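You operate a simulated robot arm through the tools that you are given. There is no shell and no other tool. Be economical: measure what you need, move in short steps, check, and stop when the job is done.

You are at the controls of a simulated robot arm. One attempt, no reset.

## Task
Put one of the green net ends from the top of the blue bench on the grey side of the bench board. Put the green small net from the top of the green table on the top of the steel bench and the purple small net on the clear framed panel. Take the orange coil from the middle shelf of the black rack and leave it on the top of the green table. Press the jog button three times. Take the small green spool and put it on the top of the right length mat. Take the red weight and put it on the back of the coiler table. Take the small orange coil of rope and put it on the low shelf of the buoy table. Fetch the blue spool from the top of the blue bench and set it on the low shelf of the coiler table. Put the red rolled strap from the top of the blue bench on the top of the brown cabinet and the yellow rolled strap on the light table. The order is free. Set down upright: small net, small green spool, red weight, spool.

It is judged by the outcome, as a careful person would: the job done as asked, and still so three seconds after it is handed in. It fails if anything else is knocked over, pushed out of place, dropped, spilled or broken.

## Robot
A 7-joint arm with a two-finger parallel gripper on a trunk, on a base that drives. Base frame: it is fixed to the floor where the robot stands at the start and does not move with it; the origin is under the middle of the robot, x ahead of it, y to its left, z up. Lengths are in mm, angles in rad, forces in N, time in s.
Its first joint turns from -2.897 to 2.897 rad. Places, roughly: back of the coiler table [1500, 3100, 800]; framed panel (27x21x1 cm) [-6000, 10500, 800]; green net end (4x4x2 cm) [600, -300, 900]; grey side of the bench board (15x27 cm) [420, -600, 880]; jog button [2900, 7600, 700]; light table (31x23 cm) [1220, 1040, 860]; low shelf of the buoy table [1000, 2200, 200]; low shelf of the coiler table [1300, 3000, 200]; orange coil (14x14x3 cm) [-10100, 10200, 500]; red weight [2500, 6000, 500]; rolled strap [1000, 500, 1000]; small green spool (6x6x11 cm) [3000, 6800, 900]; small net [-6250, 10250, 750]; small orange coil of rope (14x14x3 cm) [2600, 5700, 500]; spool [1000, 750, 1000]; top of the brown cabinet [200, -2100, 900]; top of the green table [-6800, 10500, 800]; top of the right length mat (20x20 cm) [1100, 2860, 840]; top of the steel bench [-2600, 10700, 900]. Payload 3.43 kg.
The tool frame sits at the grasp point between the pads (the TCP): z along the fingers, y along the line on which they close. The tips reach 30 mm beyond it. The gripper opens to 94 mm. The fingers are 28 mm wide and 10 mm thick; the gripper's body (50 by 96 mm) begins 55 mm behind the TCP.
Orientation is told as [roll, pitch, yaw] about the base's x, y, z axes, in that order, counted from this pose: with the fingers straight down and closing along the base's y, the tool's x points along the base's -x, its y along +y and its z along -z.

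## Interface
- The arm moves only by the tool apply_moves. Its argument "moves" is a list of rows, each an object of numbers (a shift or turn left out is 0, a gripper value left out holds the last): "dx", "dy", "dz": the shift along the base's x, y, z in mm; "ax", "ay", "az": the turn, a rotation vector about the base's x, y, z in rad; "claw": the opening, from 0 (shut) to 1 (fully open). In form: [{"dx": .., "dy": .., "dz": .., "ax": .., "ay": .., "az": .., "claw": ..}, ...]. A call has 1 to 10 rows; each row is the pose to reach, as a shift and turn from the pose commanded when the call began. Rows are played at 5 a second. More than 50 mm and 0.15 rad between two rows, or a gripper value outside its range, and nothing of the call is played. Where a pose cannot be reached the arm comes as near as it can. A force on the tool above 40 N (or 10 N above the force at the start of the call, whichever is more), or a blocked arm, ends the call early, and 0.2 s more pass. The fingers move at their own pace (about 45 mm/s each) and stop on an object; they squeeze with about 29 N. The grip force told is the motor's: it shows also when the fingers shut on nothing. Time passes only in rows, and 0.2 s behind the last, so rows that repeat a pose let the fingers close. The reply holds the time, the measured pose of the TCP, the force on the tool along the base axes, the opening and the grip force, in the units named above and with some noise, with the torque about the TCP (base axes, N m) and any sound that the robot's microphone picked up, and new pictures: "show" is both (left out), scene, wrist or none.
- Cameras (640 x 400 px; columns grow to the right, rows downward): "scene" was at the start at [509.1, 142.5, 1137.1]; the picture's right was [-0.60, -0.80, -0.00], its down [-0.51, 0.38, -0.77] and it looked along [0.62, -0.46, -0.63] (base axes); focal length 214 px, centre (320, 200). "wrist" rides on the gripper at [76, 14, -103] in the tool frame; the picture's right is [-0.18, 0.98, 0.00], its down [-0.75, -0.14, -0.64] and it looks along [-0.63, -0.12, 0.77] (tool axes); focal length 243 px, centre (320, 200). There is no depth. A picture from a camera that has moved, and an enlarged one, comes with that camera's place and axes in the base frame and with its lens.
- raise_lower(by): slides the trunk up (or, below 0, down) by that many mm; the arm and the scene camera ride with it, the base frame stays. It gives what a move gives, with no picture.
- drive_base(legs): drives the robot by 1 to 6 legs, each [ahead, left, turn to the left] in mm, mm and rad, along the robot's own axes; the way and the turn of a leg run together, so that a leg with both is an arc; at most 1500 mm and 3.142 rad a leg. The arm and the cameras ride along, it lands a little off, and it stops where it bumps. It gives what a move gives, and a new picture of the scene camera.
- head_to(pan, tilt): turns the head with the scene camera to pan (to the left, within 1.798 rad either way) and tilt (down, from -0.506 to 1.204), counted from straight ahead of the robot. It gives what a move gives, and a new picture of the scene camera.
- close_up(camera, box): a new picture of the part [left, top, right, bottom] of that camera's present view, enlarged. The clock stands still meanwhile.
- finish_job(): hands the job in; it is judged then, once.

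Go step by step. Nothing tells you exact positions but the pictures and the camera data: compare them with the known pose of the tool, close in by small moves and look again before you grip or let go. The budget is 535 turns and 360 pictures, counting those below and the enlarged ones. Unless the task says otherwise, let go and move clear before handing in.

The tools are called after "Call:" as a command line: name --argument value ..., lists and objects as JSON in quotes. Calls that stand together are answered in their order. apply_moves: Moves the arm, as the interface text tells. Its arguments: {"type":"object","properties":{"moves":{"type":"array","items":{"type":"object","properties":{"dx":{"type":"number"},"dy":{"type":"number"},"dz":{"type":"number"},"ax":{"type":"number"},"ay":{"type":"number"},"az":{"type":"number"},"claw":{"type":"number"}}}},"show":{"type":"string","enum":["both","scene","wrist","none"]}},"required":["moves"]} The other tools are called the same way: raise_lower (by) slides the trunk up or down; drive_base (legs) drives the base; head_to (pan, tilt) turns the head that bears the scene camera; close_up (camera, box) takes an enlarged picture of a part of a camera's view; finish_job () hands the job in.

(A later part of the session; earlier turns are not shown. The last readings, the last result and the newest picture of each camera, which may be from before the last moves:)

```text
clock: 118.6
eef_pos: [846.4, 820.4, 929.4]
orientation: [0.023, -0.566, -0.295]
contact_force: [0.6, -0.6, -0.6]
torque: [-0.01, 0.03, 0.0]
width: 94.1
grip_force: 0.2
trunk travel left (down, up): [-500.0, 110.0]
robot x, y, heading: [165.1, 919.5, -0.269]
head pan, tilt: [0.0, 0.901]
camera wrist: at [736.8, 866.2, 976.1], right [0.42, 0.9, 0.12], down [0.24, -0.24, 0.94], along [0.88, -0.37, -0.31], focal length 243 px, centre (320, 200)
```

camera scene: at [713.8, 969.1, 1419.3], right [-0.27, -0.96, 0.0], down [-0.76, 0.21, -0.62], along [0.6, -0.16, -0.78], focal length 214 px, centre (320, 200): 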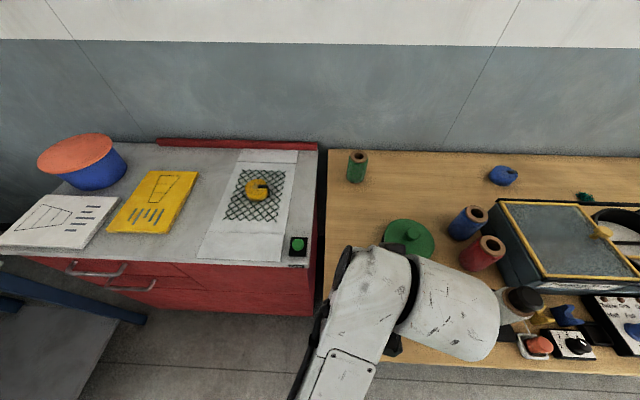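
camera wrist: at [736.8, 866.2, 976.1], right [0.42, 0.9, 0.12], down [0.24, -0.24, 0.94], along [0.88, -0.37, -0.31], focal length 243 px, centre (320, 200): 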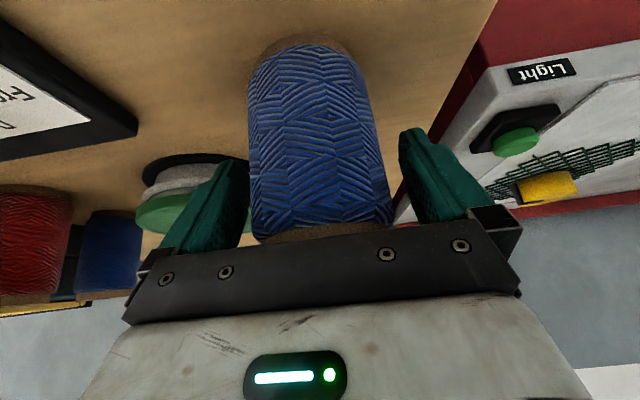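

Spool is between the fingers; close.

Call:
apply_moves --moves '[{"claw": 0.6}, {"claw": 0.4}, {"claw": 0.3}, {"claw": 0.3}, {"claw": 0.3}]' --show "wrist"

```text
clock: 119.8
eef_pos: [846.4, 819.8, 929.1]
orientation: [0.025, -0.566, -0.296]
contact_force: [-0.9, -0.9, -0.7]
torque: [-0.04, 0.03, 0.0]
width: 71.2
grip_force: 28.8
trunk travel left (down, up): [-500.0, 110.0]
robot x, y, heading: [161.9, 920.6, -0.268]
head pan, tilt: [0.0, 0.901]
camera wrist: at [736.8, 866.1, 976.3], right [0.42, 0.9, 0.12], down [0.24, -0.24, 0.94], along [0.88, -0.37, -0.31], focal length 243 px, centre (320, 200)
```

wrist: 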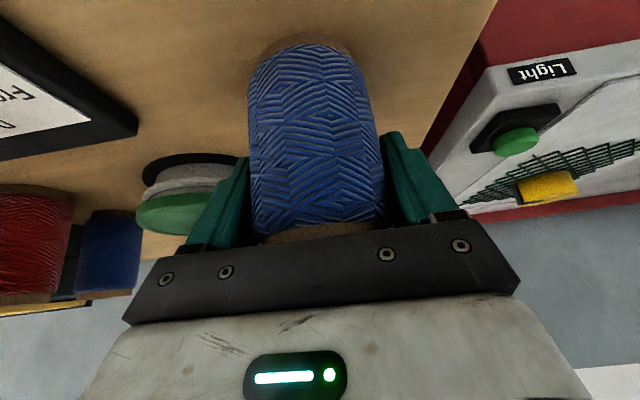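

Gripped (71 mm). Lift, then back away from the bench and look left toward the tables.

Call:
apply_moves --moves '[{"dz": 20}, {"dz": 60}, {"dz": 100}, {"dz": 140}, {"dz": 140}]' --show "none"

Call:
drive_base --legs '[[-550, 0, -0.03]]'

Call:
head_to --pan 1.2 --tilt 0.5

```text
clock: 121.0
eef_pos: [847.3, 820.5, 1068.9]
orientation: [0.026, -0.565, -0.294]
contact_force: [0.4, -0.7, -1.4]
torque: [0.01, 0.0, 0.0]
width: 70.9
grip_force: 29.2
trunk travel left (down, up): [-500.0, 110.0]
robot x, y, heading: [166.2, 920.0, -0.269]
head pan, tilt: [0.0, 0.901]
```

```text
clock: 124.1
eef_pos: [323.6, 954.0, 1069.2]
orientation: [0.026, -0.565, -0.322]
contact_force: [0.5, 0.2, -1.6]
torque: [0.02, -0.02, -0.02]
width: 71.0
grip_force: 28.4
trunk travel left (down, up): [-500.0, 110.0]
robot x, y, heading: [-357.8, 1069.6, -0.295]
head pan, tilt: [0.0, 0.901]
camera scene: at [194.6, 1105.2, 1419.2], right [-0.29, -0.96, 0.0], down [-0.75, 0.23, -0.62], along [0.59, -0.18, -0.78], focal length 214 px, centre (320, 200)
```

scene: 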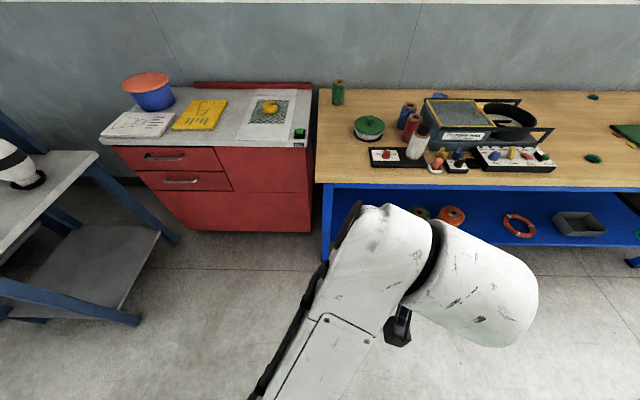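

```text
clock: 125.5
eef_pos: [323.6, 954.7, 1070.0]
orientation: [0.025, -0.564, -0.322]
contact_force: [-0.7, 0.3, -2.3]
torque: [0.0, 0.01, -0.01]
width: 70.8
grip_force: 29.3
trunk travel left (down, up): [-500.0, 110.0]
robot x, y, heading: [-354.3, 1070.2, -0.294]
head pan, tilt: [1.201, 0.499]
camera scene: at [178.5, 1198.8, 1453.1], right [0.79, -0.62, 0.0], down [-0.3, -0.38, -0.88], along [0.54, 0.69, -0.48], focal length 214 px, centre (320, 200)
```

scene: 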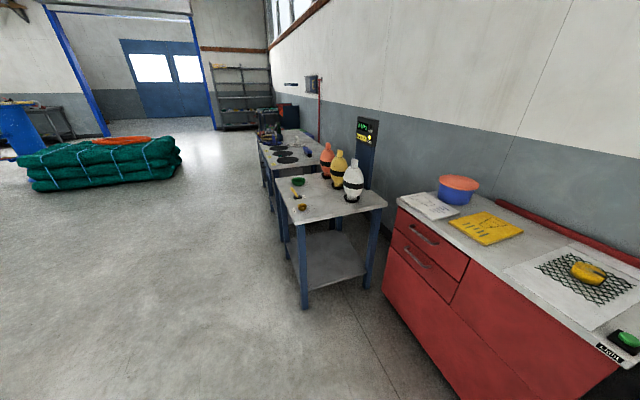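

The corridor is free. Drive left along the tables to the coiler table.

Call:
drive_base --legs '[[0, 1200, 0], [0, 1130, 0]]'

Call:
head_to --pan 0.0 --tilt 0.6

```text
clock: 137.0
eef_pos: [1012.3, 3176.4, 1070.1]
orientation: [0.027, -0.566, -0.321]
contact_force: [0.1, -0.8, -1.4]
torque: [0.01, 0.0, -0.05]
width: 70.9
grip_force: 28.5
trunk travel left (down, up): [-500.0, 110.0]
robot x, y, heading: [329.6, 3293.8, -0.297]
head pan, tilt: [1.201, 0.499]
camera scene: at [866.9, 3421.3, 1453.1], right [0.79, -0.62, 0.0], down [-0.3, -0.38, -0.88], along [0.54, 0.69, -0.48], focal length 214 px, centre (320, 200)
```

scene: 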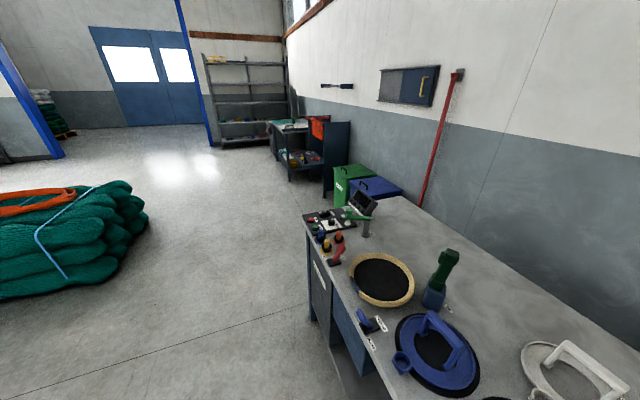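

```text
clock: 138.4
eef_pos: [1012.0, 3175.6, 1068.8]
orientation: [0.025, -0.566, -0.319]
contact_force: [-0.2, 0.3, -2.3]
torque: [0.0, 0.0, -0.01]
width: 70.8
grip_force: 28.7
trunk travel left (down, up): [-500.0, 110.0]
robot x, y, heading: [331.8, 3292.6, -0.291]
head pan, tilt: [0.0, 0.6]
camera scene: at [895.3, 3324.1, 1444.1], right [-0.29, -0.96, 0.0], down [-0.54, 0.16, -0.82], along [0.79, -0.24, -0.57], focal length 214 px, centre (320, 200)
```

scene: 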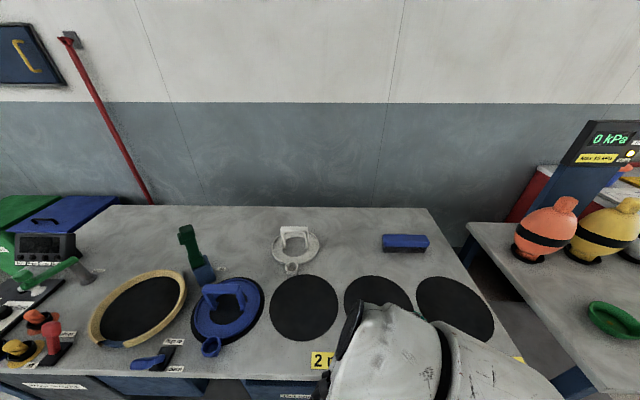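

The coiler table's front edge is at n≈54 mm (bench-normal axis). I must back off before lowering the trunk to see the low shelf.

Call:
drive_base --legs '[[-400, 0, 0]]'

Call:
raise_lower --by -420

Call:
head_to --pan 0.0 --tilt 0.55

```text
clock: 140.8
eef_pos: [635.9, 3290.8, 1069.3]
orientation: [0.025, -0.564, -0.323]
contact_force: [0.0, 0.7, -2.1]
torque: [0.04, 0.04, 0.0]
width: 70.8
grip_force: 29.0
trunk travel left (down, up): [-500.0, 110.0]
robot x, y, heading: [-41.8, 3407.8, -0.295]
head pan, tilt: [0.0, 0.6]
camera scene: at [518.4, 3437.9, 1444.0], right [-0.29, -0.96, 0.0], down [-0.54, 0.17, -0.82], along [0.79, -0.24, -0.57], focal length 214 px, centre (320, 200)
```

scene: 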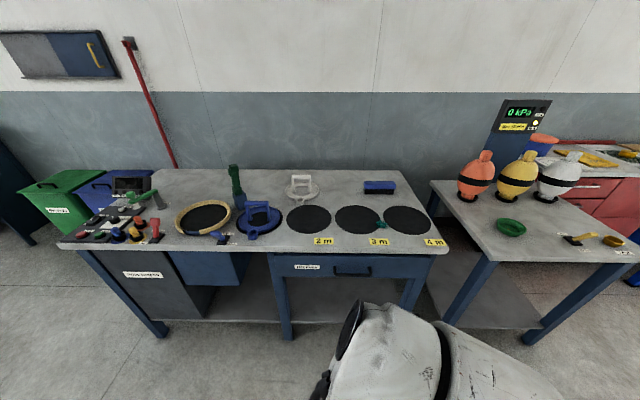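

```text
refused: -420 is not a number from -400 to 400
```

```text
clock: 141.5
eef_pos: [634.7, 3291.0, 1068.9]
orientation: [0.025, -0.563, -0.323]
contact_force: [-0.1, -0.4, -1.7]
torque: [-0.01, -0.02, 0.0]
width: 70.6
grip_force: 29.0
trunk travel left (down, up): [-500.0, 110.0]
robot x, y, heading: [-47.3, 3407.7, -0.294]
head pan, tilt: [0.0, 0.55]
camera scene: at [519.6, 3437.6, 1448.5], right [-0.29, -0.96, 0.0], down [-0.5, 0.15, -0.85], along [0.81, -0.25, -0.52], focal length 214 px, centre (320, 200)
```

scene: 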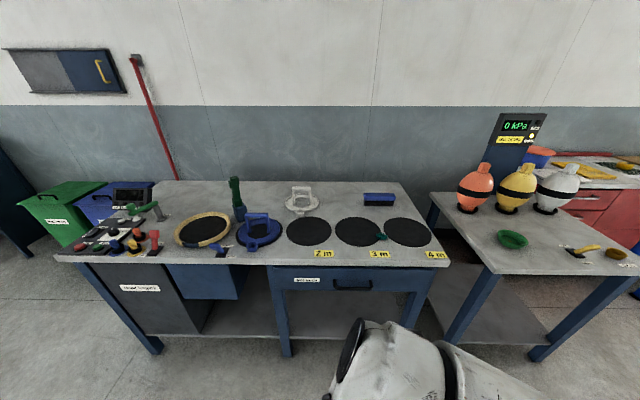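

The low shelf is under the drawers; the right bay between the middle and right legs looks open. Lower the trunk for a better look.

Call:
raise_lower --by -400

Call:
head_to --pan 0.0 --tilt 0.5

```text
clock: 145.3
eef_pos: [635.1, 3289.5, 668.7]
orientation: [0.024, -0.565, -0.323]
contact_force: [0.0, 0.3, -2.1]
torque: [0.0, -0.04, 0.0]
width: 70.8
grip_force: 28.7
trunk travel left (down, up): [-100.0, 510.0]
robot x, y, heading: [-44.3, 3410.5, -0.296]
head pan, tilt: [0.0, 0.55]
```

```text
clock: 145.9
eef_pos: [633.7, 3289.8, 667.8]
orientation: [0.025, -0.565, -0.323]
contact_force: [-1.1, -0.2, -2.6]
torque: [0.01, 0.0, -0.02]
width: 70.8
grip_force: 29.2
trunk travel left (down, up): [-100.0, 510.0]
robot x, y, heading: [-44.4, 3409.3, -0.294]
head pan, tilt: [0.0, 0.499]
camera scene: at [520.7, 3437.2, 1053.1], right [-0.29, -0.96, 0.0], down [-0.46, 0.14, -0.88], along [0.84, -0.26, -0.48], focal length 214 px, centre (320, 200)
```

scene: 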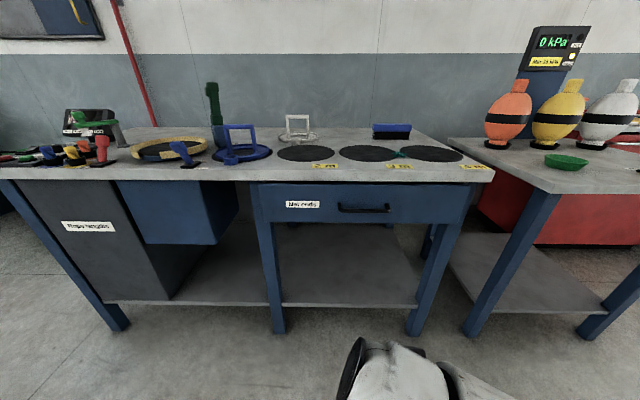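

The right bay: shelf z≈200, front edge n≈88, drawer bottom ≈663, legs at a≈2977 and 3644; my tool is at a≈3331, well centred. Lower the trunk and the arm in front of it.

Call:
raise_lower --by -100

Call:
apply_moves --moves '[{"dz": -40}, {"dz": -80}, {"dz": -120}, {"dz": -160}, {"dz": -200}, {"dz": -235}, {"dz": -265}, {"dz": -265}]' --show "both"

```text
clock: 147.3
eef_pos: [635.1, 3290.5, 570.4]
orientation: [0.025, -0.566, -0.323]
contact_force: [-0.2, 0.8, -2.0]
torque: [-0.01, 0.03, -0.03]
width: 70.9
grip_force: 28.4
trunk travel left (down, up): [0.0, 610.0]
robot x, y, heading: [-47.1, 3408.4, -0.294]
head pan, tilt: [0.0, 0.499]
```

```text
clock: 149.1
eef_pos: [634.3, 3292.5, 302.4]
orientation: [0.023, -0.563, -0.323]
contact_force: [-0.4, -0.7, -1.9]
torque: [-0.03, 0.01, 0.02]
width: 70.9
grip_force: 29.3
trunk travel left (down, up): [0.0, 610.0]
robot x, y, heading: [-47.0, 3405.3, -0.303]
head pan, tilt: [0.0, 0.499]
camera scene: at [520.6, 3437.2, 953.1], right [-0.29, -0.96, 0.0], down [-0.46, 0.14, -0.88], along [0.84, -0.26, -0.48], focal length 214 px, centre (320, 200)
camera wrist: at [525.3, 3341.5, 349.9], right [0.45, 0.89, 0.12], down [0.23, -0.24, 0.94], along [0.86, -0.39, -0.31], focal length 243 px, centre (320, 200)
```

scene: 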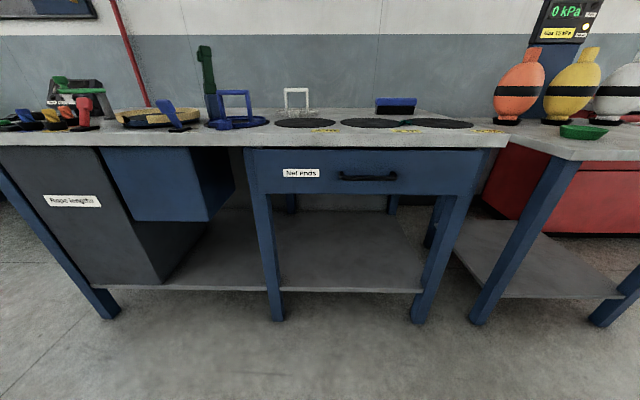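
wrist: 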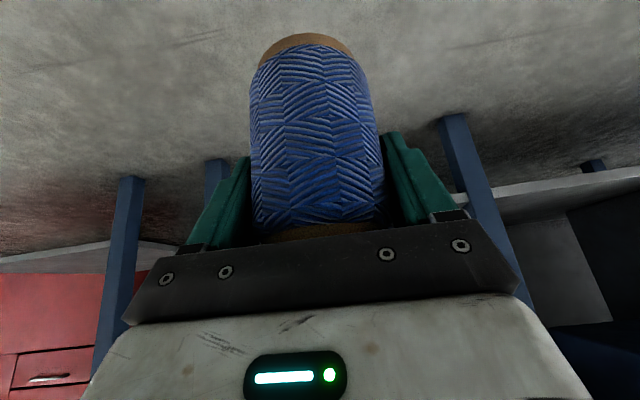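

In front of the bay now. Raise slightly for clearance and drive forward 450 mm.

Call:
apply_moves --moves '[{"dz": 30}, {"dz": 40}]' --show "none"

Call:
drive_base --legs '[[430, 0, 0]]'

Call:
apply_moves --moves '[{"dz": 0}]' --show "wrist"

```text
clock: 149.7
eef_pos: [635.0, 3291.3, 343.9]
orientation: [0.024, -0.565, -0.325]
contact_force: [-0.9, 0.0, -2.1]
torque: [0.03, 0.01, -0.01]
width: 70.4
grip_force: 28.9
trunk travel left (down, up): [0.0, 610.0]
robot x, y, heading: [-50.8, 3409.9, -0.294]
head pan, tilt: [0.0, 0.499]
```

```text
clock: 152.3
eef_pos: [1041.6, 3157.6, 344.2]
orientation: [0.024, -0.565, -0.333]
contact_force: [0.0, 0.9, -1.1]
torque: [0.01, 0.03, 0.02]
width: 70.6
grip_force: 29.1
trunk travel left (down, up): [0.0, 610.0]
robot x, y, heading: [362.4, 3280.8, -0.308]
head pan, tilt: [0.0, 0.499]
camera scene: at [929.1, 3304.7, 953.1], right [-0.3, -0.95, 0.0], down [-0.46, 0.14, -0.88], along [0.84, -0.27, -0.48], focal length 214 px, centre (320, 200)
```

scene: 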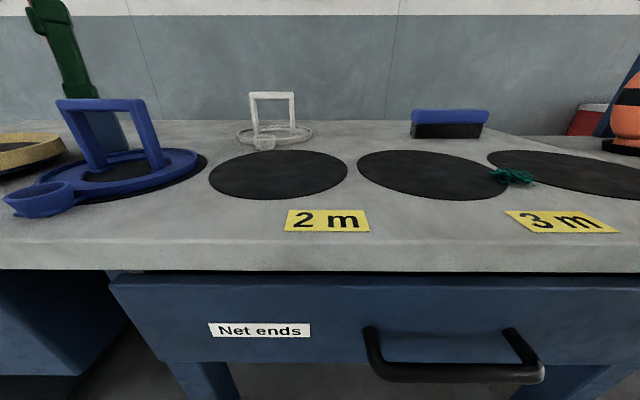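

```text
clock: 152.7
eef_pos: [1042.0, 3158.5, 343.8]
orientation: [0.025, -0.566, -0.334]
contact_force: [-0.7, 0.0, -2.0]
torque: [-0.01, -0.01, -0.03]
width: 70.8
grip_force: 29.0
trunk travel left (down, up): [0.0, 610.0]
robot x, y, heading: [363.0, 3279.0, -0.305]
head pan, tilt: [0.0, 0.499]
camera wrist: at [933.4, 3207.3, 390.5], right [0.46, 0.88, 0.12], down [0.23, -0.24, 0.94], along [0.86, -0.4, -0.31], focal length 243 px, centre (320, 200)
```

wrist: 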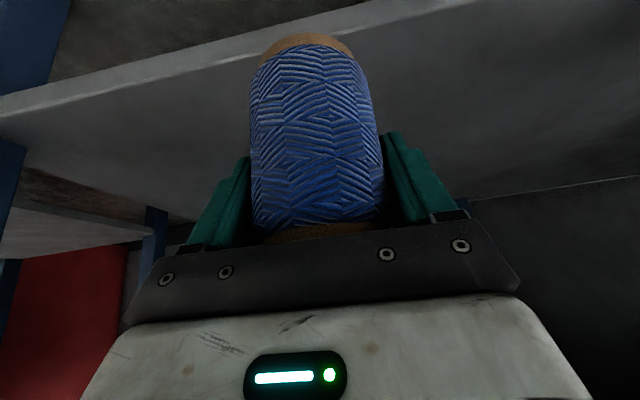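

Spool is just over the shelf's front edge. Extend inward by 150 mm in small steps.

Call:
apply_moves --moves '[{"dx": 29, "dy": -9}, {"dx": 57, "dy": -18}, {"dx": 86, "dy": -26}, {"dx": 115, "dy": -35}, {"dx": 143, "dy": -44}, {"dx": 143, "dy": -44}]' --show "wrist"

```text
clock: 154.1
eef_pos: [1184.1, 3112.0, 342.1]
orientation: [0.026, -0.565, -0.332]
contact_force: [0.6, 0.5, -2.6]
torque: [-0.01, 0.01, 0.02]
width: 70.8
grip_force: 29.7
trunk travel left (down, up): [0.0, 610.0]
robot x, y, heading: [364.2, 3279.4, -0.306]
head pan, tilt: [0.0, 0.499]
camera wrist: at [1076.5, 3161.1, 389.2], right [0.46, 0.88, 0.12], down [0.23, -0.24, 0.94], along [0.86, -0.4, -0.31], focal length 243 px, centre (320, 200)
```

wrist: 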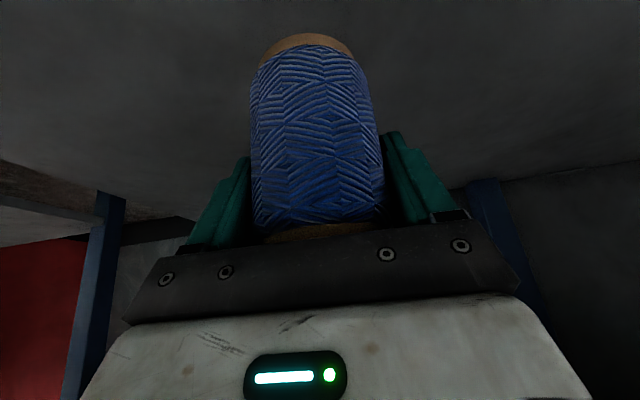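

Now well above the shelf. Descend in small steps until contact.

Call:
apply_moves --moves '[{"dz": -30}, {"dz": -50}, {"dz": -56}, {"dz": -62}, {"dz": -67}, {"dz": -72}, {"dz": -77}, {"dz": -82}, {"dz": -87}, {"dz": -92}]' --show "wrist"

```text
clock: 154.9
eef_pos: [1188.2, 3112.4, 293.4]
orientation: [0.023, -0.577, -0.33]
contact_force: [-6.9, 2.6, 16.8]
torque: [-0.38, 0.39, -0.17]
width: 71.0
grip_force: 29.4
trunk travel left (down, up): [0.0, 610.0]
robot x, y, heading: [362.8, 3281.8, -0.309]
head pan, tilt: [0.0, 0.499]
stopped in row 4: the force on the tool passed its limit at 44 N (the readings are from after the stop); the commanded pose is now the measured one
camera wrist: at [1078.5, 3162.7, 339.1], right [0.45, 0.88, 0.12], down [0.22, -0.24, 0.95], along [0.86, -0.41, -0.3], focal length 243 px, centre (320, 200)
```

wrist: 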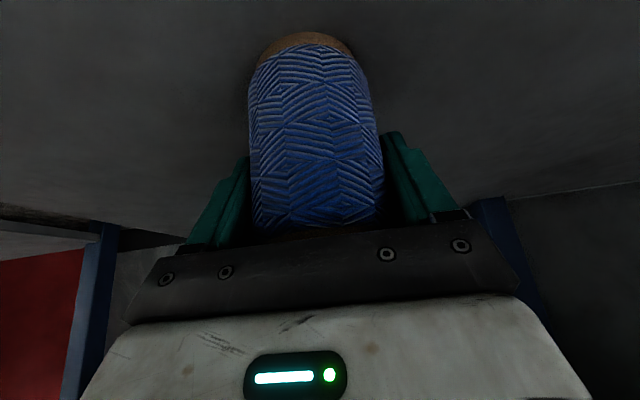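

Contact with the shelf. Level out, open the fingers, then slide straight back out horizontally.

Call:
apply_moves --moves '[{"dz": 0.5, "ay": 0.01}, {"dz": 1, "ay": 0.01}, {"dz": 1, "ay": 0.01, "claw": 0.8}, {"dz": 1, "ay": 0.01, "claw": 1.0}, {"dz": 1, "ay": 0.01, "claw": 1.0}, {"dz": 2, "ay": 0.01, "claw": 1.0}]' --show "wrist"

Call:
apply_moves --moves '[{"dx": -28, "dy": 9, "dz": 2}, {"dx": -56, "dy": 18, "dz": 4}, {"dx": -85, "dy": 27, "dz": 6}, {"dx": -113, "dy": 36, "dz": 8}, {"dx": -141, "dy": 45, "dz": 10}, {"dx": -141, "dy": 45, "dz": 10}]' --show "wrist"

```text
clock: 156.3
eef_pos: [1186.6, 3111.8, 294.3]
orientation: [0.017, -0.565, -0.328]
contact_force: [-0.3, -0.5, -0.6]
torque: [0.02, -0.01, 0.01]
width: 94.2
grip_force: 0.0
trunk travel left (down, up): [0.0, 610.0]
robot x, y, heading: [361.8, 3281.5, -0.306]
head pan, tilt: [0.0, 0.499]
camera wrist: at [1078.5, 3162.3, 340.9], right [0.46, 0.88, 0.11], down [0.23, -0.24, 0.94], along [0.86, -0.4, -0.31], focal length 243 px, centre (320, 200)
```

wrist: 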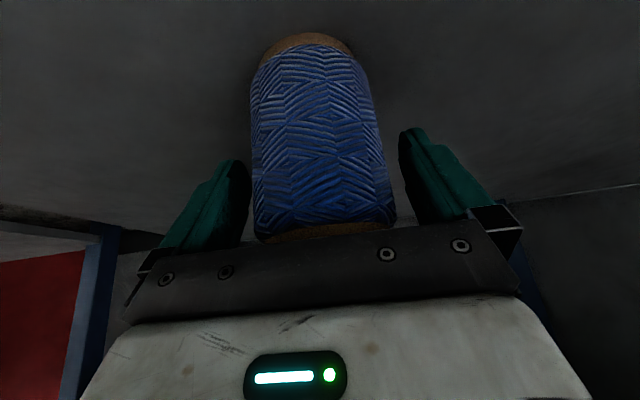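

```text
clock: 157.7
eef_pos: [1046.0, 3155.9, 304.4]
orientation: [0.014, -0.565, -0.326]
contact_force: [0.5, 0.0, -0.1]
torque: [-0.03, -0.02, -0.04]
width: 94.1
grip_force: 0.0
trunk travel left (down, up): [0.0, 610.0]
robot x, y, heading: [365.0, 3279.6, -0.311]
head pan, tilt: [0.0, 0.499]
camera wrist: at [937.3, 3205.8, 350.2], right [0.46, 0.88, 0.11], down [0.23, -0.24, 0.94], along [0.86, -0.4, -0.31], focal length 243 px, centre (320, 200)
```

wrist: 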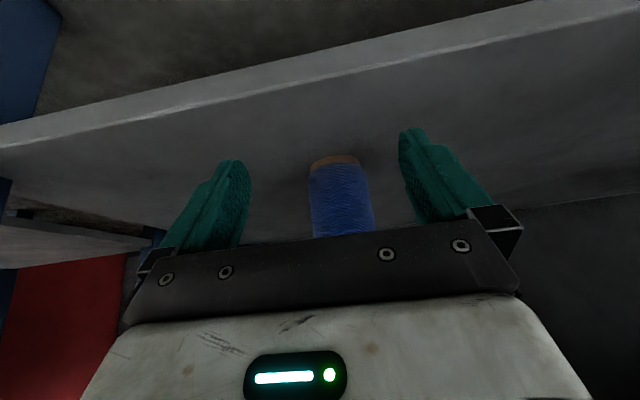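

The blue spool stands upright on the low shelf. Back out, raise the trunk, and go look at the red weight/orange coil location further left.

Call:
drive_base --legs '[[-450, 0, 0.01]]'

Call:
raise_lower --by 350

Call:
drive_base --legs '[[0, 1400, 0], [0, 1200, 0]]'

Call:
head_to --pan 0.3 --tilt 0.3

```text
clock: 160.4
eef_pos: [618.0, 3294.9, 303.6]
orientation: [0.018, -0.565, -0.319]
contact_force: [-0.7, -0.5, 0.1]
torque: [-0.01, -0.01, -0.02]
width: 94.0
grip_force: 0.2
trunk travel left (down, up): [0.0, 610.0]
robot x, y, heading: [-67.9, 3413.2, -0.294]
head pan, tilt: [0.0, 0.499]
camera scene: at [499.8, 3443.8, 953.2], right [-0.29, -0.96, 0.0], down [-0.46, 0.14, -0.88], along [0.84, -0.26, -0.48], focal length 214 px, centre (320, 200)
```

scene: 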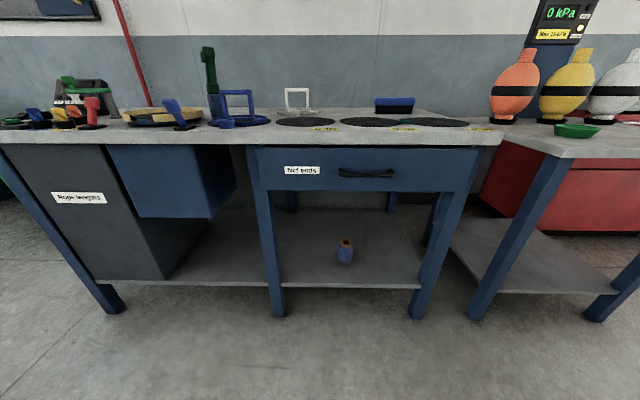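

```text
clock: 163.9
eef_pos: [619.6, 3295.8, 653.6]
orientation: [0.016, -0.567, -0.32]
contact_force: [0.6, -0.2, 0.3]
torque: [-0.01, 0.0, -0.01]
width: 94.0
grip_force: 0.0
trunk travel left (down, up): [-350.0, 260.0]
robot x, y, heading: [-67.0, 3416.5, -0.298]
head pan, tilt: [0.0, 0.499]
```

```text
clock: 173.9
eef_pos: [1228.1, 5186.2, 653.4]
orientation: [0.017, -0.566, -0.275]
contact_force: [-0.6, 0.1, 0.2]
torque: [-0.01, 0.0, 0.0]
width: 94.3
grip_force: 0.1
trunk travel left (down, up): [-350.0, 260.0]
robot x, y, heading: [533.8, 5270.3, -0.251]
head pan, tilt: [0.0, 0.499]
stopped in leg 2: the robot was blocked; the commanded pose is now the measured one
camera scene: at [1103.2, 5328.7, 1303.2], right [-0.25, -0.97, 0.0], down [-0.46, 0.12, -0.88], along [0.85, -0.22, -0.48], focal length 214 px, centre (320, 200)
```

scene: 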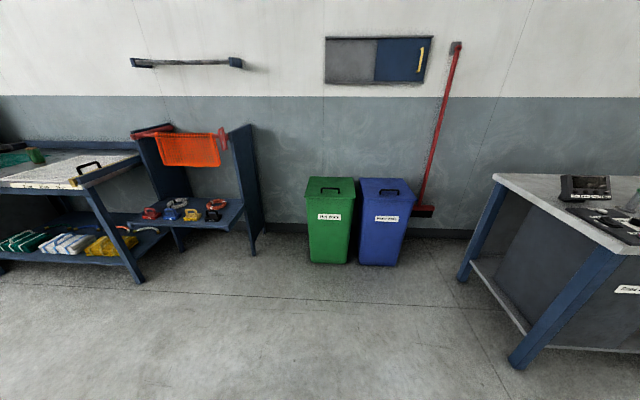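

```text
clock: 174.7
eef_pos: [1229.1, 5186.7, 653.9]
orientation: [0.018, -0.565, -0.272]
contact_force: [0.5, 0.3, -0.8]
torque: [0.01, 0.04, 0.01]
width: 94.0
grip_force: 0.0
trunk travel left (down, up): [-350.0, 260.0]
robot x, y, heading: [538.9, 5273.7, -0.253]
head pan, tilt: [0.3, 0.3]
camera scene: at [1108.3, 5355.8, 1321.5], right [0.05, -1.0, 0.0], down [-0.3, -0.01, -0.96], along [0.95, 0.05, -0.3], focal length 214 px, centre (320, 200)
```

scene: 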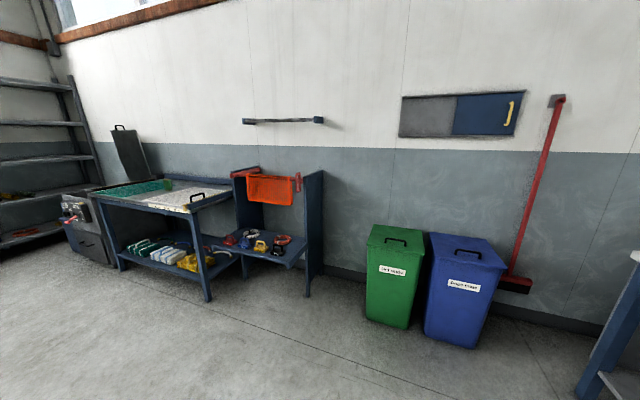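

The robot bumped into something on its left, likely the big net bundle. Look there.

Call:
head_to --pan 1.75 --tilt 0.7

```text
clock: 176.3
eef_pos: [1228.2, 5186.4, 652.0]
orientation: [0.018, -0.567, -0.274]
contact_force: [-0.1, -0.4, 0.3]
torque: [0.03, 0.01, 0.0]
width: 94.1
grip_force: 0.1
trunk travel left (down, up): [-350.0, 260.0]
robot x, y, heading: [539.3, 5277.6, -0.254]
head pan, tilt: [1.751, 0.7]
camera scene: at [1021.2, 5436.1, 1285.5], right [1.0, -0.07, 0.0], down [-0.05, -0.64, -0.77], along [0.06, 0.76, -0.64], focal length 214 px, centre (320, 200)
```

scene: 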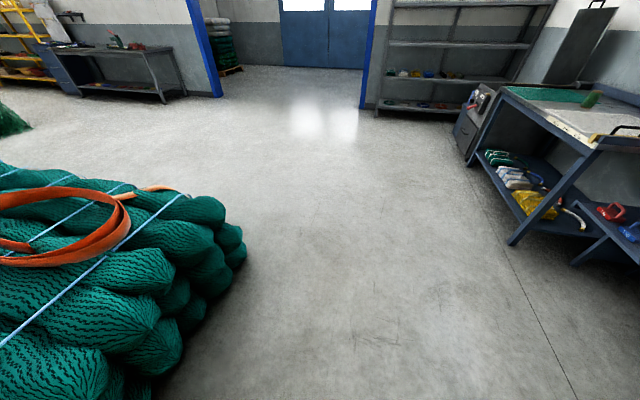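

The net bundle's right end is at x≈550. Move off it, go ahead 850 mm and then left.

Call:
drive_base --legs '[[0, -60, -0.04], [850, 0, 0], [0, 1150, 0]]'

Call:
head_to --pan 0.1 --tilt 0.6

```text
clock: 186.8
eef_pos: [2346.9, 5976.5, 653.1]
orientation: [0.019, -0.566, -0.332]
contact_force: [-0.2, -0.1, -0.7]
torque: [0.0, 0.01, 0.0]
width: 93.8
grip_force: 0.0
trunk travel left (down, up): [-350.0, 260.0]
robot x, y, heading: [1661.4, 6102.4, -0.31]
head pan, tilt: [1.751, 0.7]
camera scene: at [2155.1, 6236.7, 1285.5], right [0.99, -0.13, 0.0], down [-0.08, -0.64, -0.76], along [0.1, 0.76, -0.64], focal length 214 px, centre (320, 200)
```

scene: 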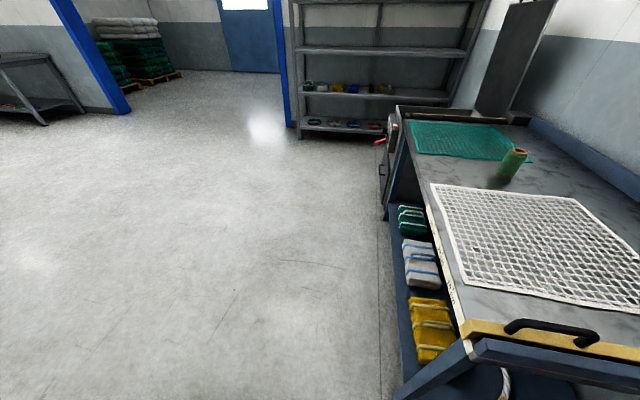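

```text
clock: 188.6
eef_pos: [2346.9, 5975.4, 653.0]
orientation: [0.018, -0.566, -0.332]
contact_force: [-0.8, -0.1, 1.5]
torque: [-0.02, -0.01, 0.0]
width: 94.0
grip_force: 0.1
trunk travel left (down, up): [-350.0, 260.0]
robot x, y, heading: [1662.6, 6105.1, -0.314]
head pan, tilt: [0.099, 0.6]
camera scene: at [2230.5, 6134.0, 1294.1], right [-0.21, -0.98, 0.0], down [-0.55, 0.12, -0.82], along [0.81, -0.17, -0.57], focal length 214 px, centre (320, 200)
```

scene: 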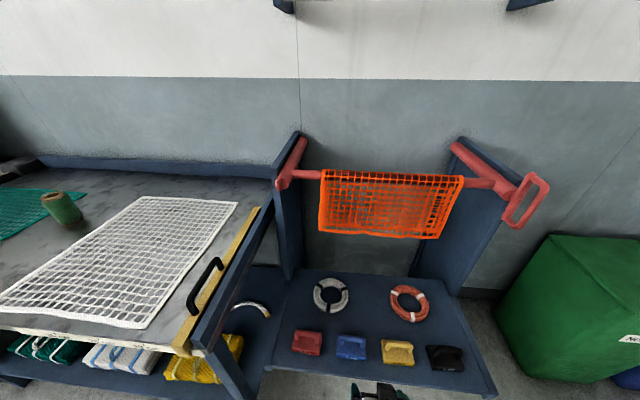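

I see the weights (red at the left front) and coils on a shelf under a rack with a hanging orange net. Zoom in.

Call:
close_up --camera "scene" --box '[260, 250, 500, 400]'

```text
2.67 times, centred on (380, 325) of scene
camera zoom: at [2230.5, 6134.0, 1294.1], right [-0.21, -0.98, 0.0], down [-0.55, 0.12, -0.82], along [0.81, -0.17, -0.57], focal length 572 px, centre (160, -133)
```

zoom: 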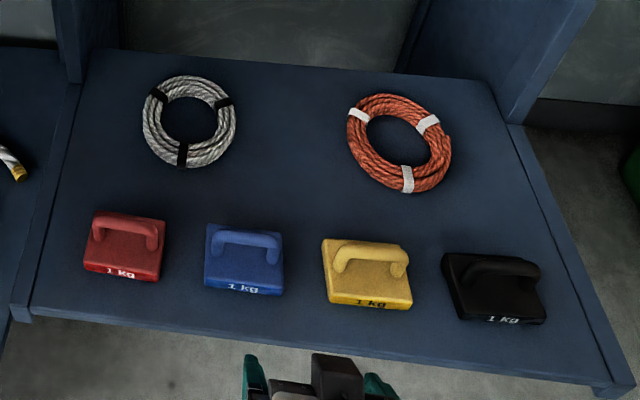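

Red weight ≈[2553,6113], with a left–right handle; I'll grip the handle with the fingers closing front–back. First level the tool and raise, then turn it.

Call:
apply_moves --moves '[{"dz": 30, "ax": 0.035, "ay": 0.108, "dx": -10}, {"dz": 60, "ax": 0.07, "ay": 0.216, "dx": -20}, {"dz": 90, "ax": 0.104, "ay": 0.324, "dx": -30}, {"dz": 110, "ax": 0.138, "ay": 0.432, "dx": -30}, {"dz": 120, "ax": 0.173, "ay": 0.539, "dx": -30}, {"dz": 120, "ax": 0.173, "ay": 0.539, "dx": -30}]' --show "none"

Call:
drive_base --legs '[[60, 200, 0.015]]'

```text
clock: 189.9
eef_pos: [2316.6, 5976.9, 770.7]
orientation: [0.007, 0.002, -0.327]
contact_force: [-0.4, -0.4, 0.5]
torque: [0.02, -0.01, 0.02]
width: 94.0
grip_force: 0.0
trunk travel left (down, up): [-350.0, 260.0]
robot x, y, heading: [1666.0, 6099.4, -0.309]
head pan, tilt: [0.099, 0.6]
```

```text
clock: 191.6
eef_pos: [2437.3, 6163.3, 772.1]
orientation: [0.005, 0.002, -0.312]
contact_force: [0.0, 0.7, -0.3]
torque: [-0.05, -0.01, 0.02]
width: 94.2
grip_force: 0.1
trunk travel left (down, up): [-350.0, 260.0]
robot x, y, heading: [1782.3, 6280.4, -0.291]
head pan, tilt: [0.099, 0.6]
camera scene: at [2348.3, 6319.6, 1294.1], right [-0.19, -0.98, 0.0], down [-0.55, 0.11, -0.82], along [0.81, -0.16, -0.57], focal length 214 px, centre (320, 200)
```

scene: 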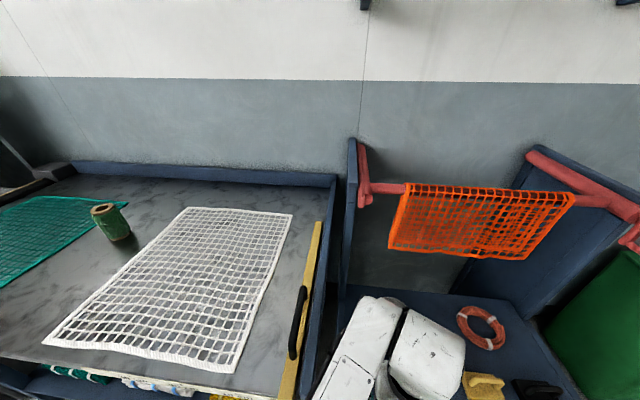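

Call:
apply_moves --moves '[{"dz": 30}, {"dz": 60}]' --show "both"

```text
clock: 192.2
eef_pos: [2438.1, 6164.4, 832.9]
orientation: [0.006, 0.002, -0.314]
contact_force: [0.8, -0.2, -0.8]
torque: [0.01, -0.01, -0.01]
width: 93.9
grip_force: 0.1
trunk travel left (down, up): [-350.0, 260.0]
robot x, y, heading: [1782.1, 6276.9, -0.294]
head pan, tilt: [0.099, 0.6]
camera scene: at [2348.4, 6319.7, 1294.0], right [-0.19, -0.98, 0.0], down [-0.55, 0.11, -0.82], along [0.81, -0.16, -0.57], focal length 214 px, centre (320, 200)
camera wrist: at [2370.6, 6200.0, 935.9], right [0.48, 0.88, 0.01], down [0.67, -0.37, 0.64], along [0.56, -0.3, -0.77], focal length 243 px, centre (320, 200)
```

scene: 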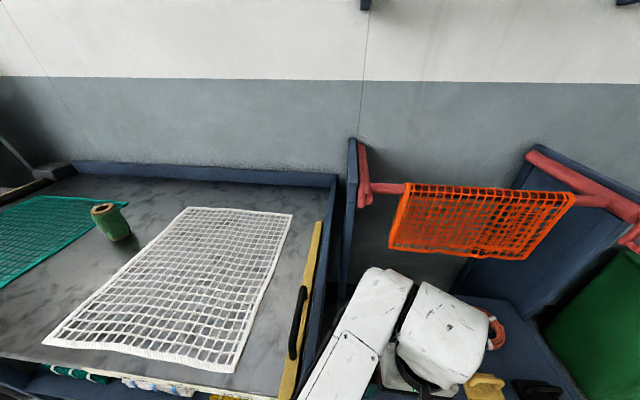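
wrist: 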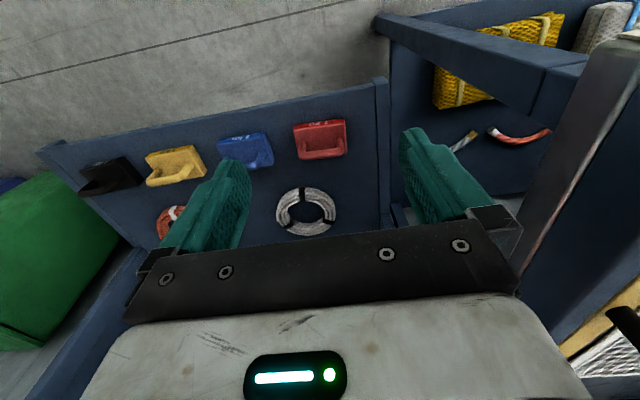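

Red weight's handle ≈[2545,6110]. Turn the tool +90° (camera swings to the right, away from the table) and move above it.

Call:
apply_moves --moves '[{"az": 0.14}, {"az": 0.28}, {"az": 0.42, "dx": 20, "dy": -10}, {"az": 0.56, "dx": 40, "dy": -20}, {"az": 0.7, "dx": 60, "dy": -30}, {"az": 0.84, "dx": 80, "dy": -40}, {"az": 0.98, "dx": 107, "dy": -54}, {"az": 1.12, "dx": 107, "dy": -54}, {"az": 1.26, "dx": 107, "dy": -54}, {"az": 1.4, "dx": 107, "dy": -54}]' --show "none"

Call:
apply_moves --moves '[{"az": 0.09}, {"az": 0.17, "dz": -30}, {"az": 0.17, "dz": -70}, {"az": 0.17, "dz": -100}, {"az": 0.17, "dz": -100}]' --show "wrist"

```text
clock: 194.4
eef_pos: [2544.5, 6109.5, 831.2]
orientation: [0.007, 0.0, 1.089]
contact_force: [-0.7, -0.8, -0.4]
torque: [-0.03, -0.01, 0.02]
width: 94.1
grip_force: 0.1
trunk travel left (down, up): [-350.0, 260.0]
robot x, y, heading: [1783.0, 6279.8, -0.296]
head pan, tilt: [0.099, 0.6]
```

```text
clock: 195.6
eef_pos: [2545.2, 6110.4, 733.9]
orientation: [0.005, 0.0, 1.26]
contact_force: [-1.2, -0.2, 0.7]
torque: [0.01, -0.01, 0.02]
width: 94.2
grip_force: 0.1
trunk travel left (down, up): [-350.0, 260.0]
robot x, y, heading: [1784.7, 6278.5, -0.294]
head pan, tilt: [0.099, 0.6]
camera wrist: at [2509.4, 6042.1, 836.6], right [-0.88, 0.48, 0.01], down [0.37, 0.67, 0.64], along [0.3, 0.56, -0.77], focal length 243 px, centre (320, 200)
```

wrist: 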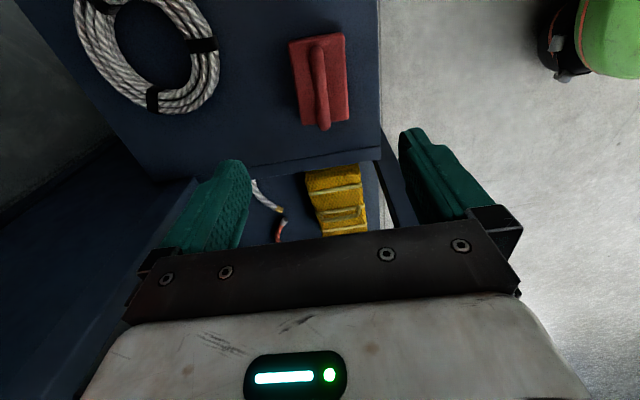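

Handle ≈[2543,6103]. Descend more and recheck, partly closing.

Call:
apply_moves --moves '[{"dx": -2, "dy": -7, "dz": -40, "claw": 0.6}, {"dx": -2, "dy": -7, "dz": -80}, {"dx": -2, "dy": -7, "dz": -105}, {"dx": -2, "dy": -7, "dz": -105}]' --show "wrist"

```text
clock: 196.6
eef_pos: [2542.4, 6103.9, 627.4]
orientation: [0.005, 0.0, 1.258]
contact_force: [-0.2, 0.5, -0.8]
torque: [-0.01, -0.01, 0.0]
width: 56.2
grip_force: 0.0
trunk travel left (down, up): [-350.0, 260.0]
robot x, y, heading: [1780.3, 6279.9, -0.294]
head pan, tilt: [0.099, 0.6]
camera wrist: at [2506.4, 6035.4, 730.4], right [-0.88, 0.48, 0.01], down [0.37, 0.67, 0.64], along [0.3, 0.56, -0.77], focal length 243 px, centre (320, 200)
```

wrist: 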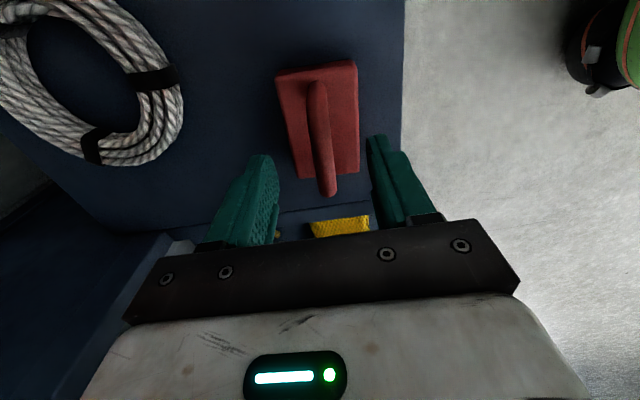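

Aligned with the handle. Descend in small steps so the tips straddle the bar.

Call:
apply_moves --moves '[{"dz": -15}, {"dz": -30}, {"dz": -45}, {"dz": -45}]' --show "wrist"

```text
clock: 197.6
eef_pos: [2542.3, 6103.4, 580.7]
orientation: [0.005, 0.001, 1.257]
contact_force: [-0.6, 0.2, 0.0]
torque: [-0.01, -0.01, 0.02]
width: 56.5
grip_force: 0.0
trunk travel left (down, up): [-350.0, 260.0]
robot x, y, heading: [1781.8, 6278.2, -0.292]
head pan, tilt: [0.099, 0.6]
camera wrist: at [2507.1, 6034.7, 685.0], right [-0.88, 0.48, 0.01], down [0.37, 0.67, 0.64], along [0.3, 0.56, -0.77], focal length 243 px, centre (320, 200)
```

wrist: 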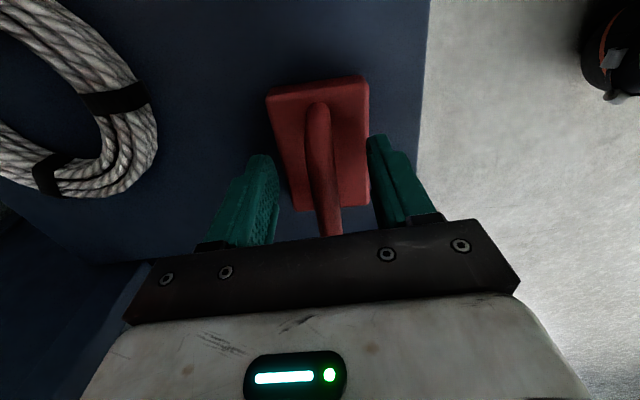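

The bar is between the fingers. Lower a few mm and close on it.

Call:
apply_moves --moves '[{"dz": -7}, {"dz": -7, "claw": 0.2}, {"dz": -7, "claw": 0.0}, {"dz": -7, "claw": 0.0}, {"dz": -7, "claw": 0.0}, {"dz": -7, "claw": 0.0}]' --show "wrist"

```text
clock: 199.0
eef_pos: [2543.0, 6103.3, 574.1]
orientation: [0.007, 0.002, 1.258]
contact_force: [-1.7, -1.1, -0.4]
torque: [0.05, -0.05, 0.0]
width: 18.1
grip_force: 29.0
trunk travel left (down, up): [-350.0, 260.0]
robot x, y, heading: [1784.6, 6277.4, -0.289]
head pan, tilt: [0.099, 0.6]
camera wrist: at [2506.8, 6034.5, 678.0], right [-0.88, 0.48, 0.01], down [0.37, 0.67, 0.64], along [0.3, 0.56, -0.77], focal length 243 px, centre (320, 200)
```

wrist: 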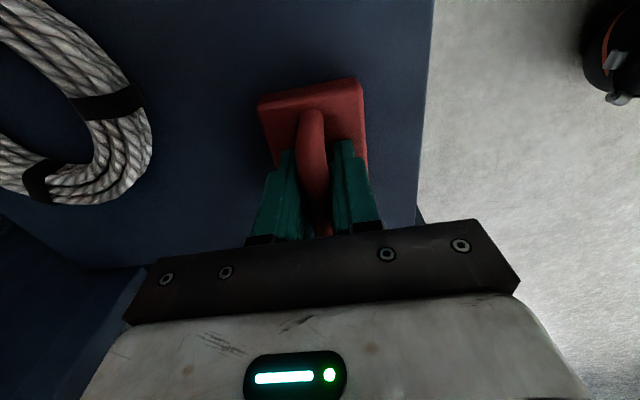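

Gripped the handle (18 mm). Lift straight up.

Call:
apply_moves --moves '[{"dz": 15}, {"dz": 50}, {"dz": 90}, {"dz": 130}, {"dz": 170}, {"dz": 210}, {"dz": 250}, {"dz": 290}, {"dz": 290}]' --show "both"

```text
clock: 201.0
eef_pos: [2544.1, 6104.3, 705.5]
orientation: [0.008, 0.001, 1.258]
contact_force: [-0.1, -0.2, -9.3]
torque: [-0.07, 0.02, 0.02]
width: 18.5
grip_force: 29.1
out of reach, approached as far as the arm can: row 5, 6, 7, 8, 9
trunk travel left (down, up): [-350.0, 260.0]
robot x, y, heading: [1786.8, 6280.8, -0.295]
head pan, tilt: [0.099, 0.6]
camera scene: at [2348.7, 6319.5, 1293.9], right [-0.19, -0.98, 0.0], down [-0.55, 0.11, -0.82], along [0.81, -0.16, -0.57], focal length 214 px, centre (320, 200)
camera wrist: at [2507.6, 6035.4, 809.2], right [-0.88, 0.48, 0.01], down [0.37, 0.67, 0.64], along [0.3, 0.56, -0.77], focal length 243 px, centre (320, 200)
```

scene: 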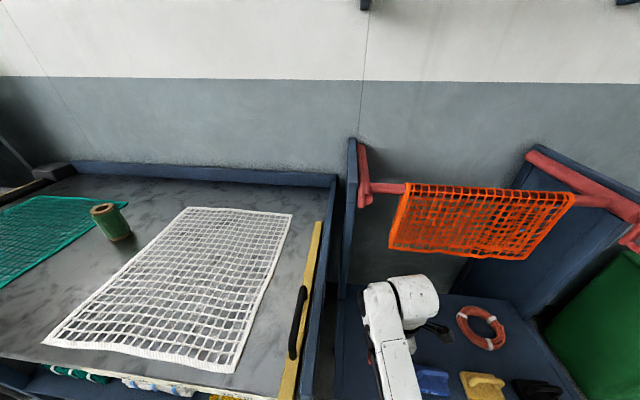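
wrist: 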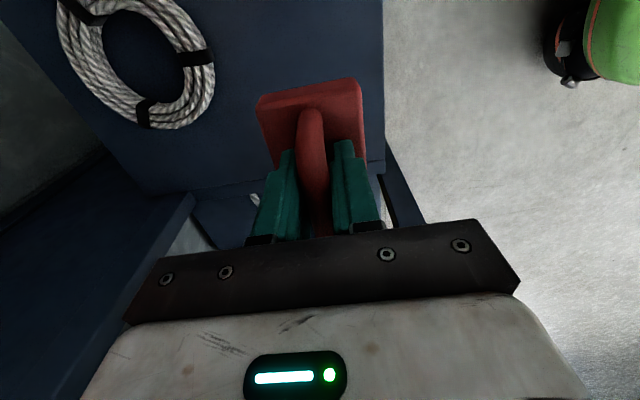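

The arm hit a limit; raise the trunk for the rest, then back away.

Call:
raise_lower --by 255

Call:
drive_base --legs '[[-600, 0, 0]]'

```text
clock: 203.6
eef_pos: [2543.3, 6103.7, 961.2]
orientation: [0.008, 0.001, 1.258]
contact_force: [-0.5, 0.0, -9.9]
torque: [-0.05, 0.07, -0.02]
width: 18.4
grip_force: 29.4
trunk travel left (down, up): [-605.0, 5.0]
robot x, y, heading: [1781.3, 6279.4, -0.296]
head pan, tilt: [0.099, 0.6]
```

```text
clock: 207.0
eef_pos: [1967.2, 6279.0, 961.0]
orientation: [0.007, 0.002, 1.259]
contact_force: [-0.1, 0.3, -10.2]
torque: [-0.05, -0.01, -0.02]
width: 18.6
grip_force: 29.1
trunk travel left (down, up): [-605.0, 5.0]
robot x, y, heading: [1207.3, 6455.0, -0.291]
head pan, tilt: [0.099, 0.6]
camera scene: at [1771.9, 6494.4, 1548.9], right [-0.19, -0.98, 0.0], down [-0.55, 0.11, -0.82], along [0.81, -0.16, -0.57], focal length 214 px, centre (320, 200)
```

scene: 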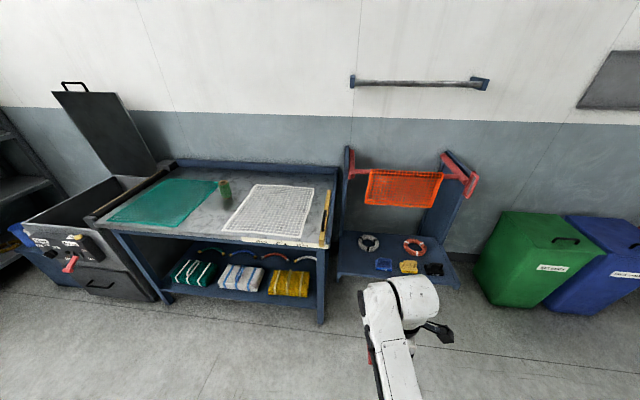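

Held and clear. Retract the arm a bit so that nothing passes over the table front, then drive right toward the coiler table.

Call:
apply_moves --moves '[{"dx": -45, "dy": 13}, {"dx": -90, "dy": 27}, {"dx": -135, "dy": 40}, {"dx": -180, "dy": 53, "dz": 20}, {"dx": -220, "dy": 66, "dz": 40}, {"dx": -250, "dy": 75, "dz": 60}, {"dx": -250, "dy": 75, "dz": 80}]' --show "none"

Call:
drive_base --legs '[[0, -1200, 0], [0, -1100, 0]]'

```text
refused: row 4 steps farther than a row can; nothing moved
```

```text
clock: 218.3
eef_pos: [1298.9, 4076.5, 961.0]
orientation: [0.008, 0.001, 1.261]
contact_force: [-0.5, 0.5, -10.4]
torque: [-0.11, 0.02, 0.02]
width: 18.1
grip_force: 29.1
trunk travel left (down, up): [-605.0, 5.0]
robot x, y, heading: [534.4, 4249.1, -0.288]
head pan, tilt: [0.099, 0.6]
camera scene: at [1104.2, 4292.4, 1548.9], right [-0.19, -0.98, 0.0], down [-0.56, 0.11, -0.82], along [0.81, -0.16, -0.57], focal length 214 px, centre (320, 200)
```

scene: 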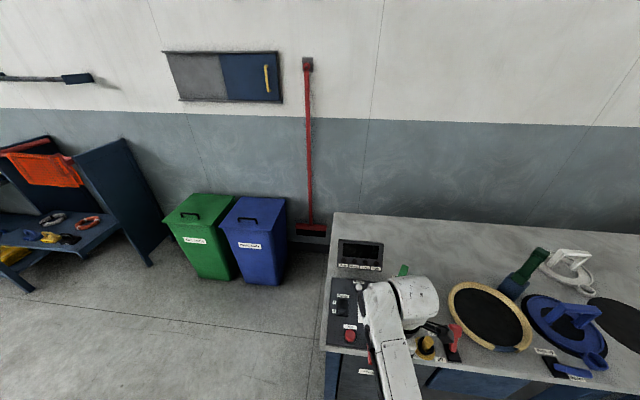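

That drive went ahead without the retract. Check that nothing was touched.

Call:
apply_moves --moves '[{"dz": 5}]' --show "wrist"

Call:
close_up --camera "scene" --box '[320, 230, 480, 390]'

```text
clock: 218.7
eef_pos: [1298.1, 4076.1, 965.4]
orientation: [0.008, 0.002, 1.261]
contact_force: [-0.3, -1.0, -9.6]
torque: [-0.07, 0.02, 0.01]
width: 18.4
grip_force: 28.7
trunk travel left (down, up): [-605.0, 5.0]
robot x, y, heading: [540.9, 4253.7, -0.288]
head pan, tilt: [0.099, 0.6]
camera wrist: at [1263.5, 4008.5, 1069.2], right [-0.88, 0.48, 0.01], down [0.37, 0.67, 0.64], along [0.3, 0.57, -0.77], focal length 243 px, centre (320, 200)
```

wrist: 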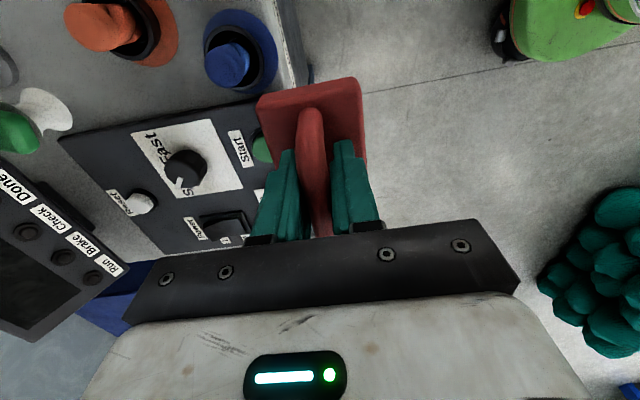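

```text
2.50 times, centred on (400, 310) of scene
camera zoom: at [1104.2, 4292.3, 1548.9], right [-0.19, -0.98, 0.0], down [-0.56, 0.11, -0.82], along [0.81, -0.16, -0.57], focal length 536 px, centre (120, -75)
```

zoom: 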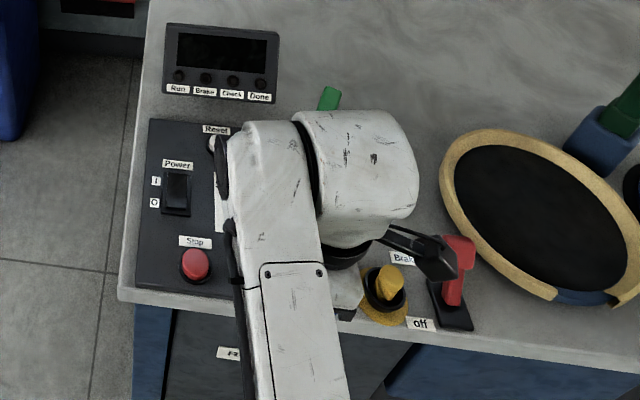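

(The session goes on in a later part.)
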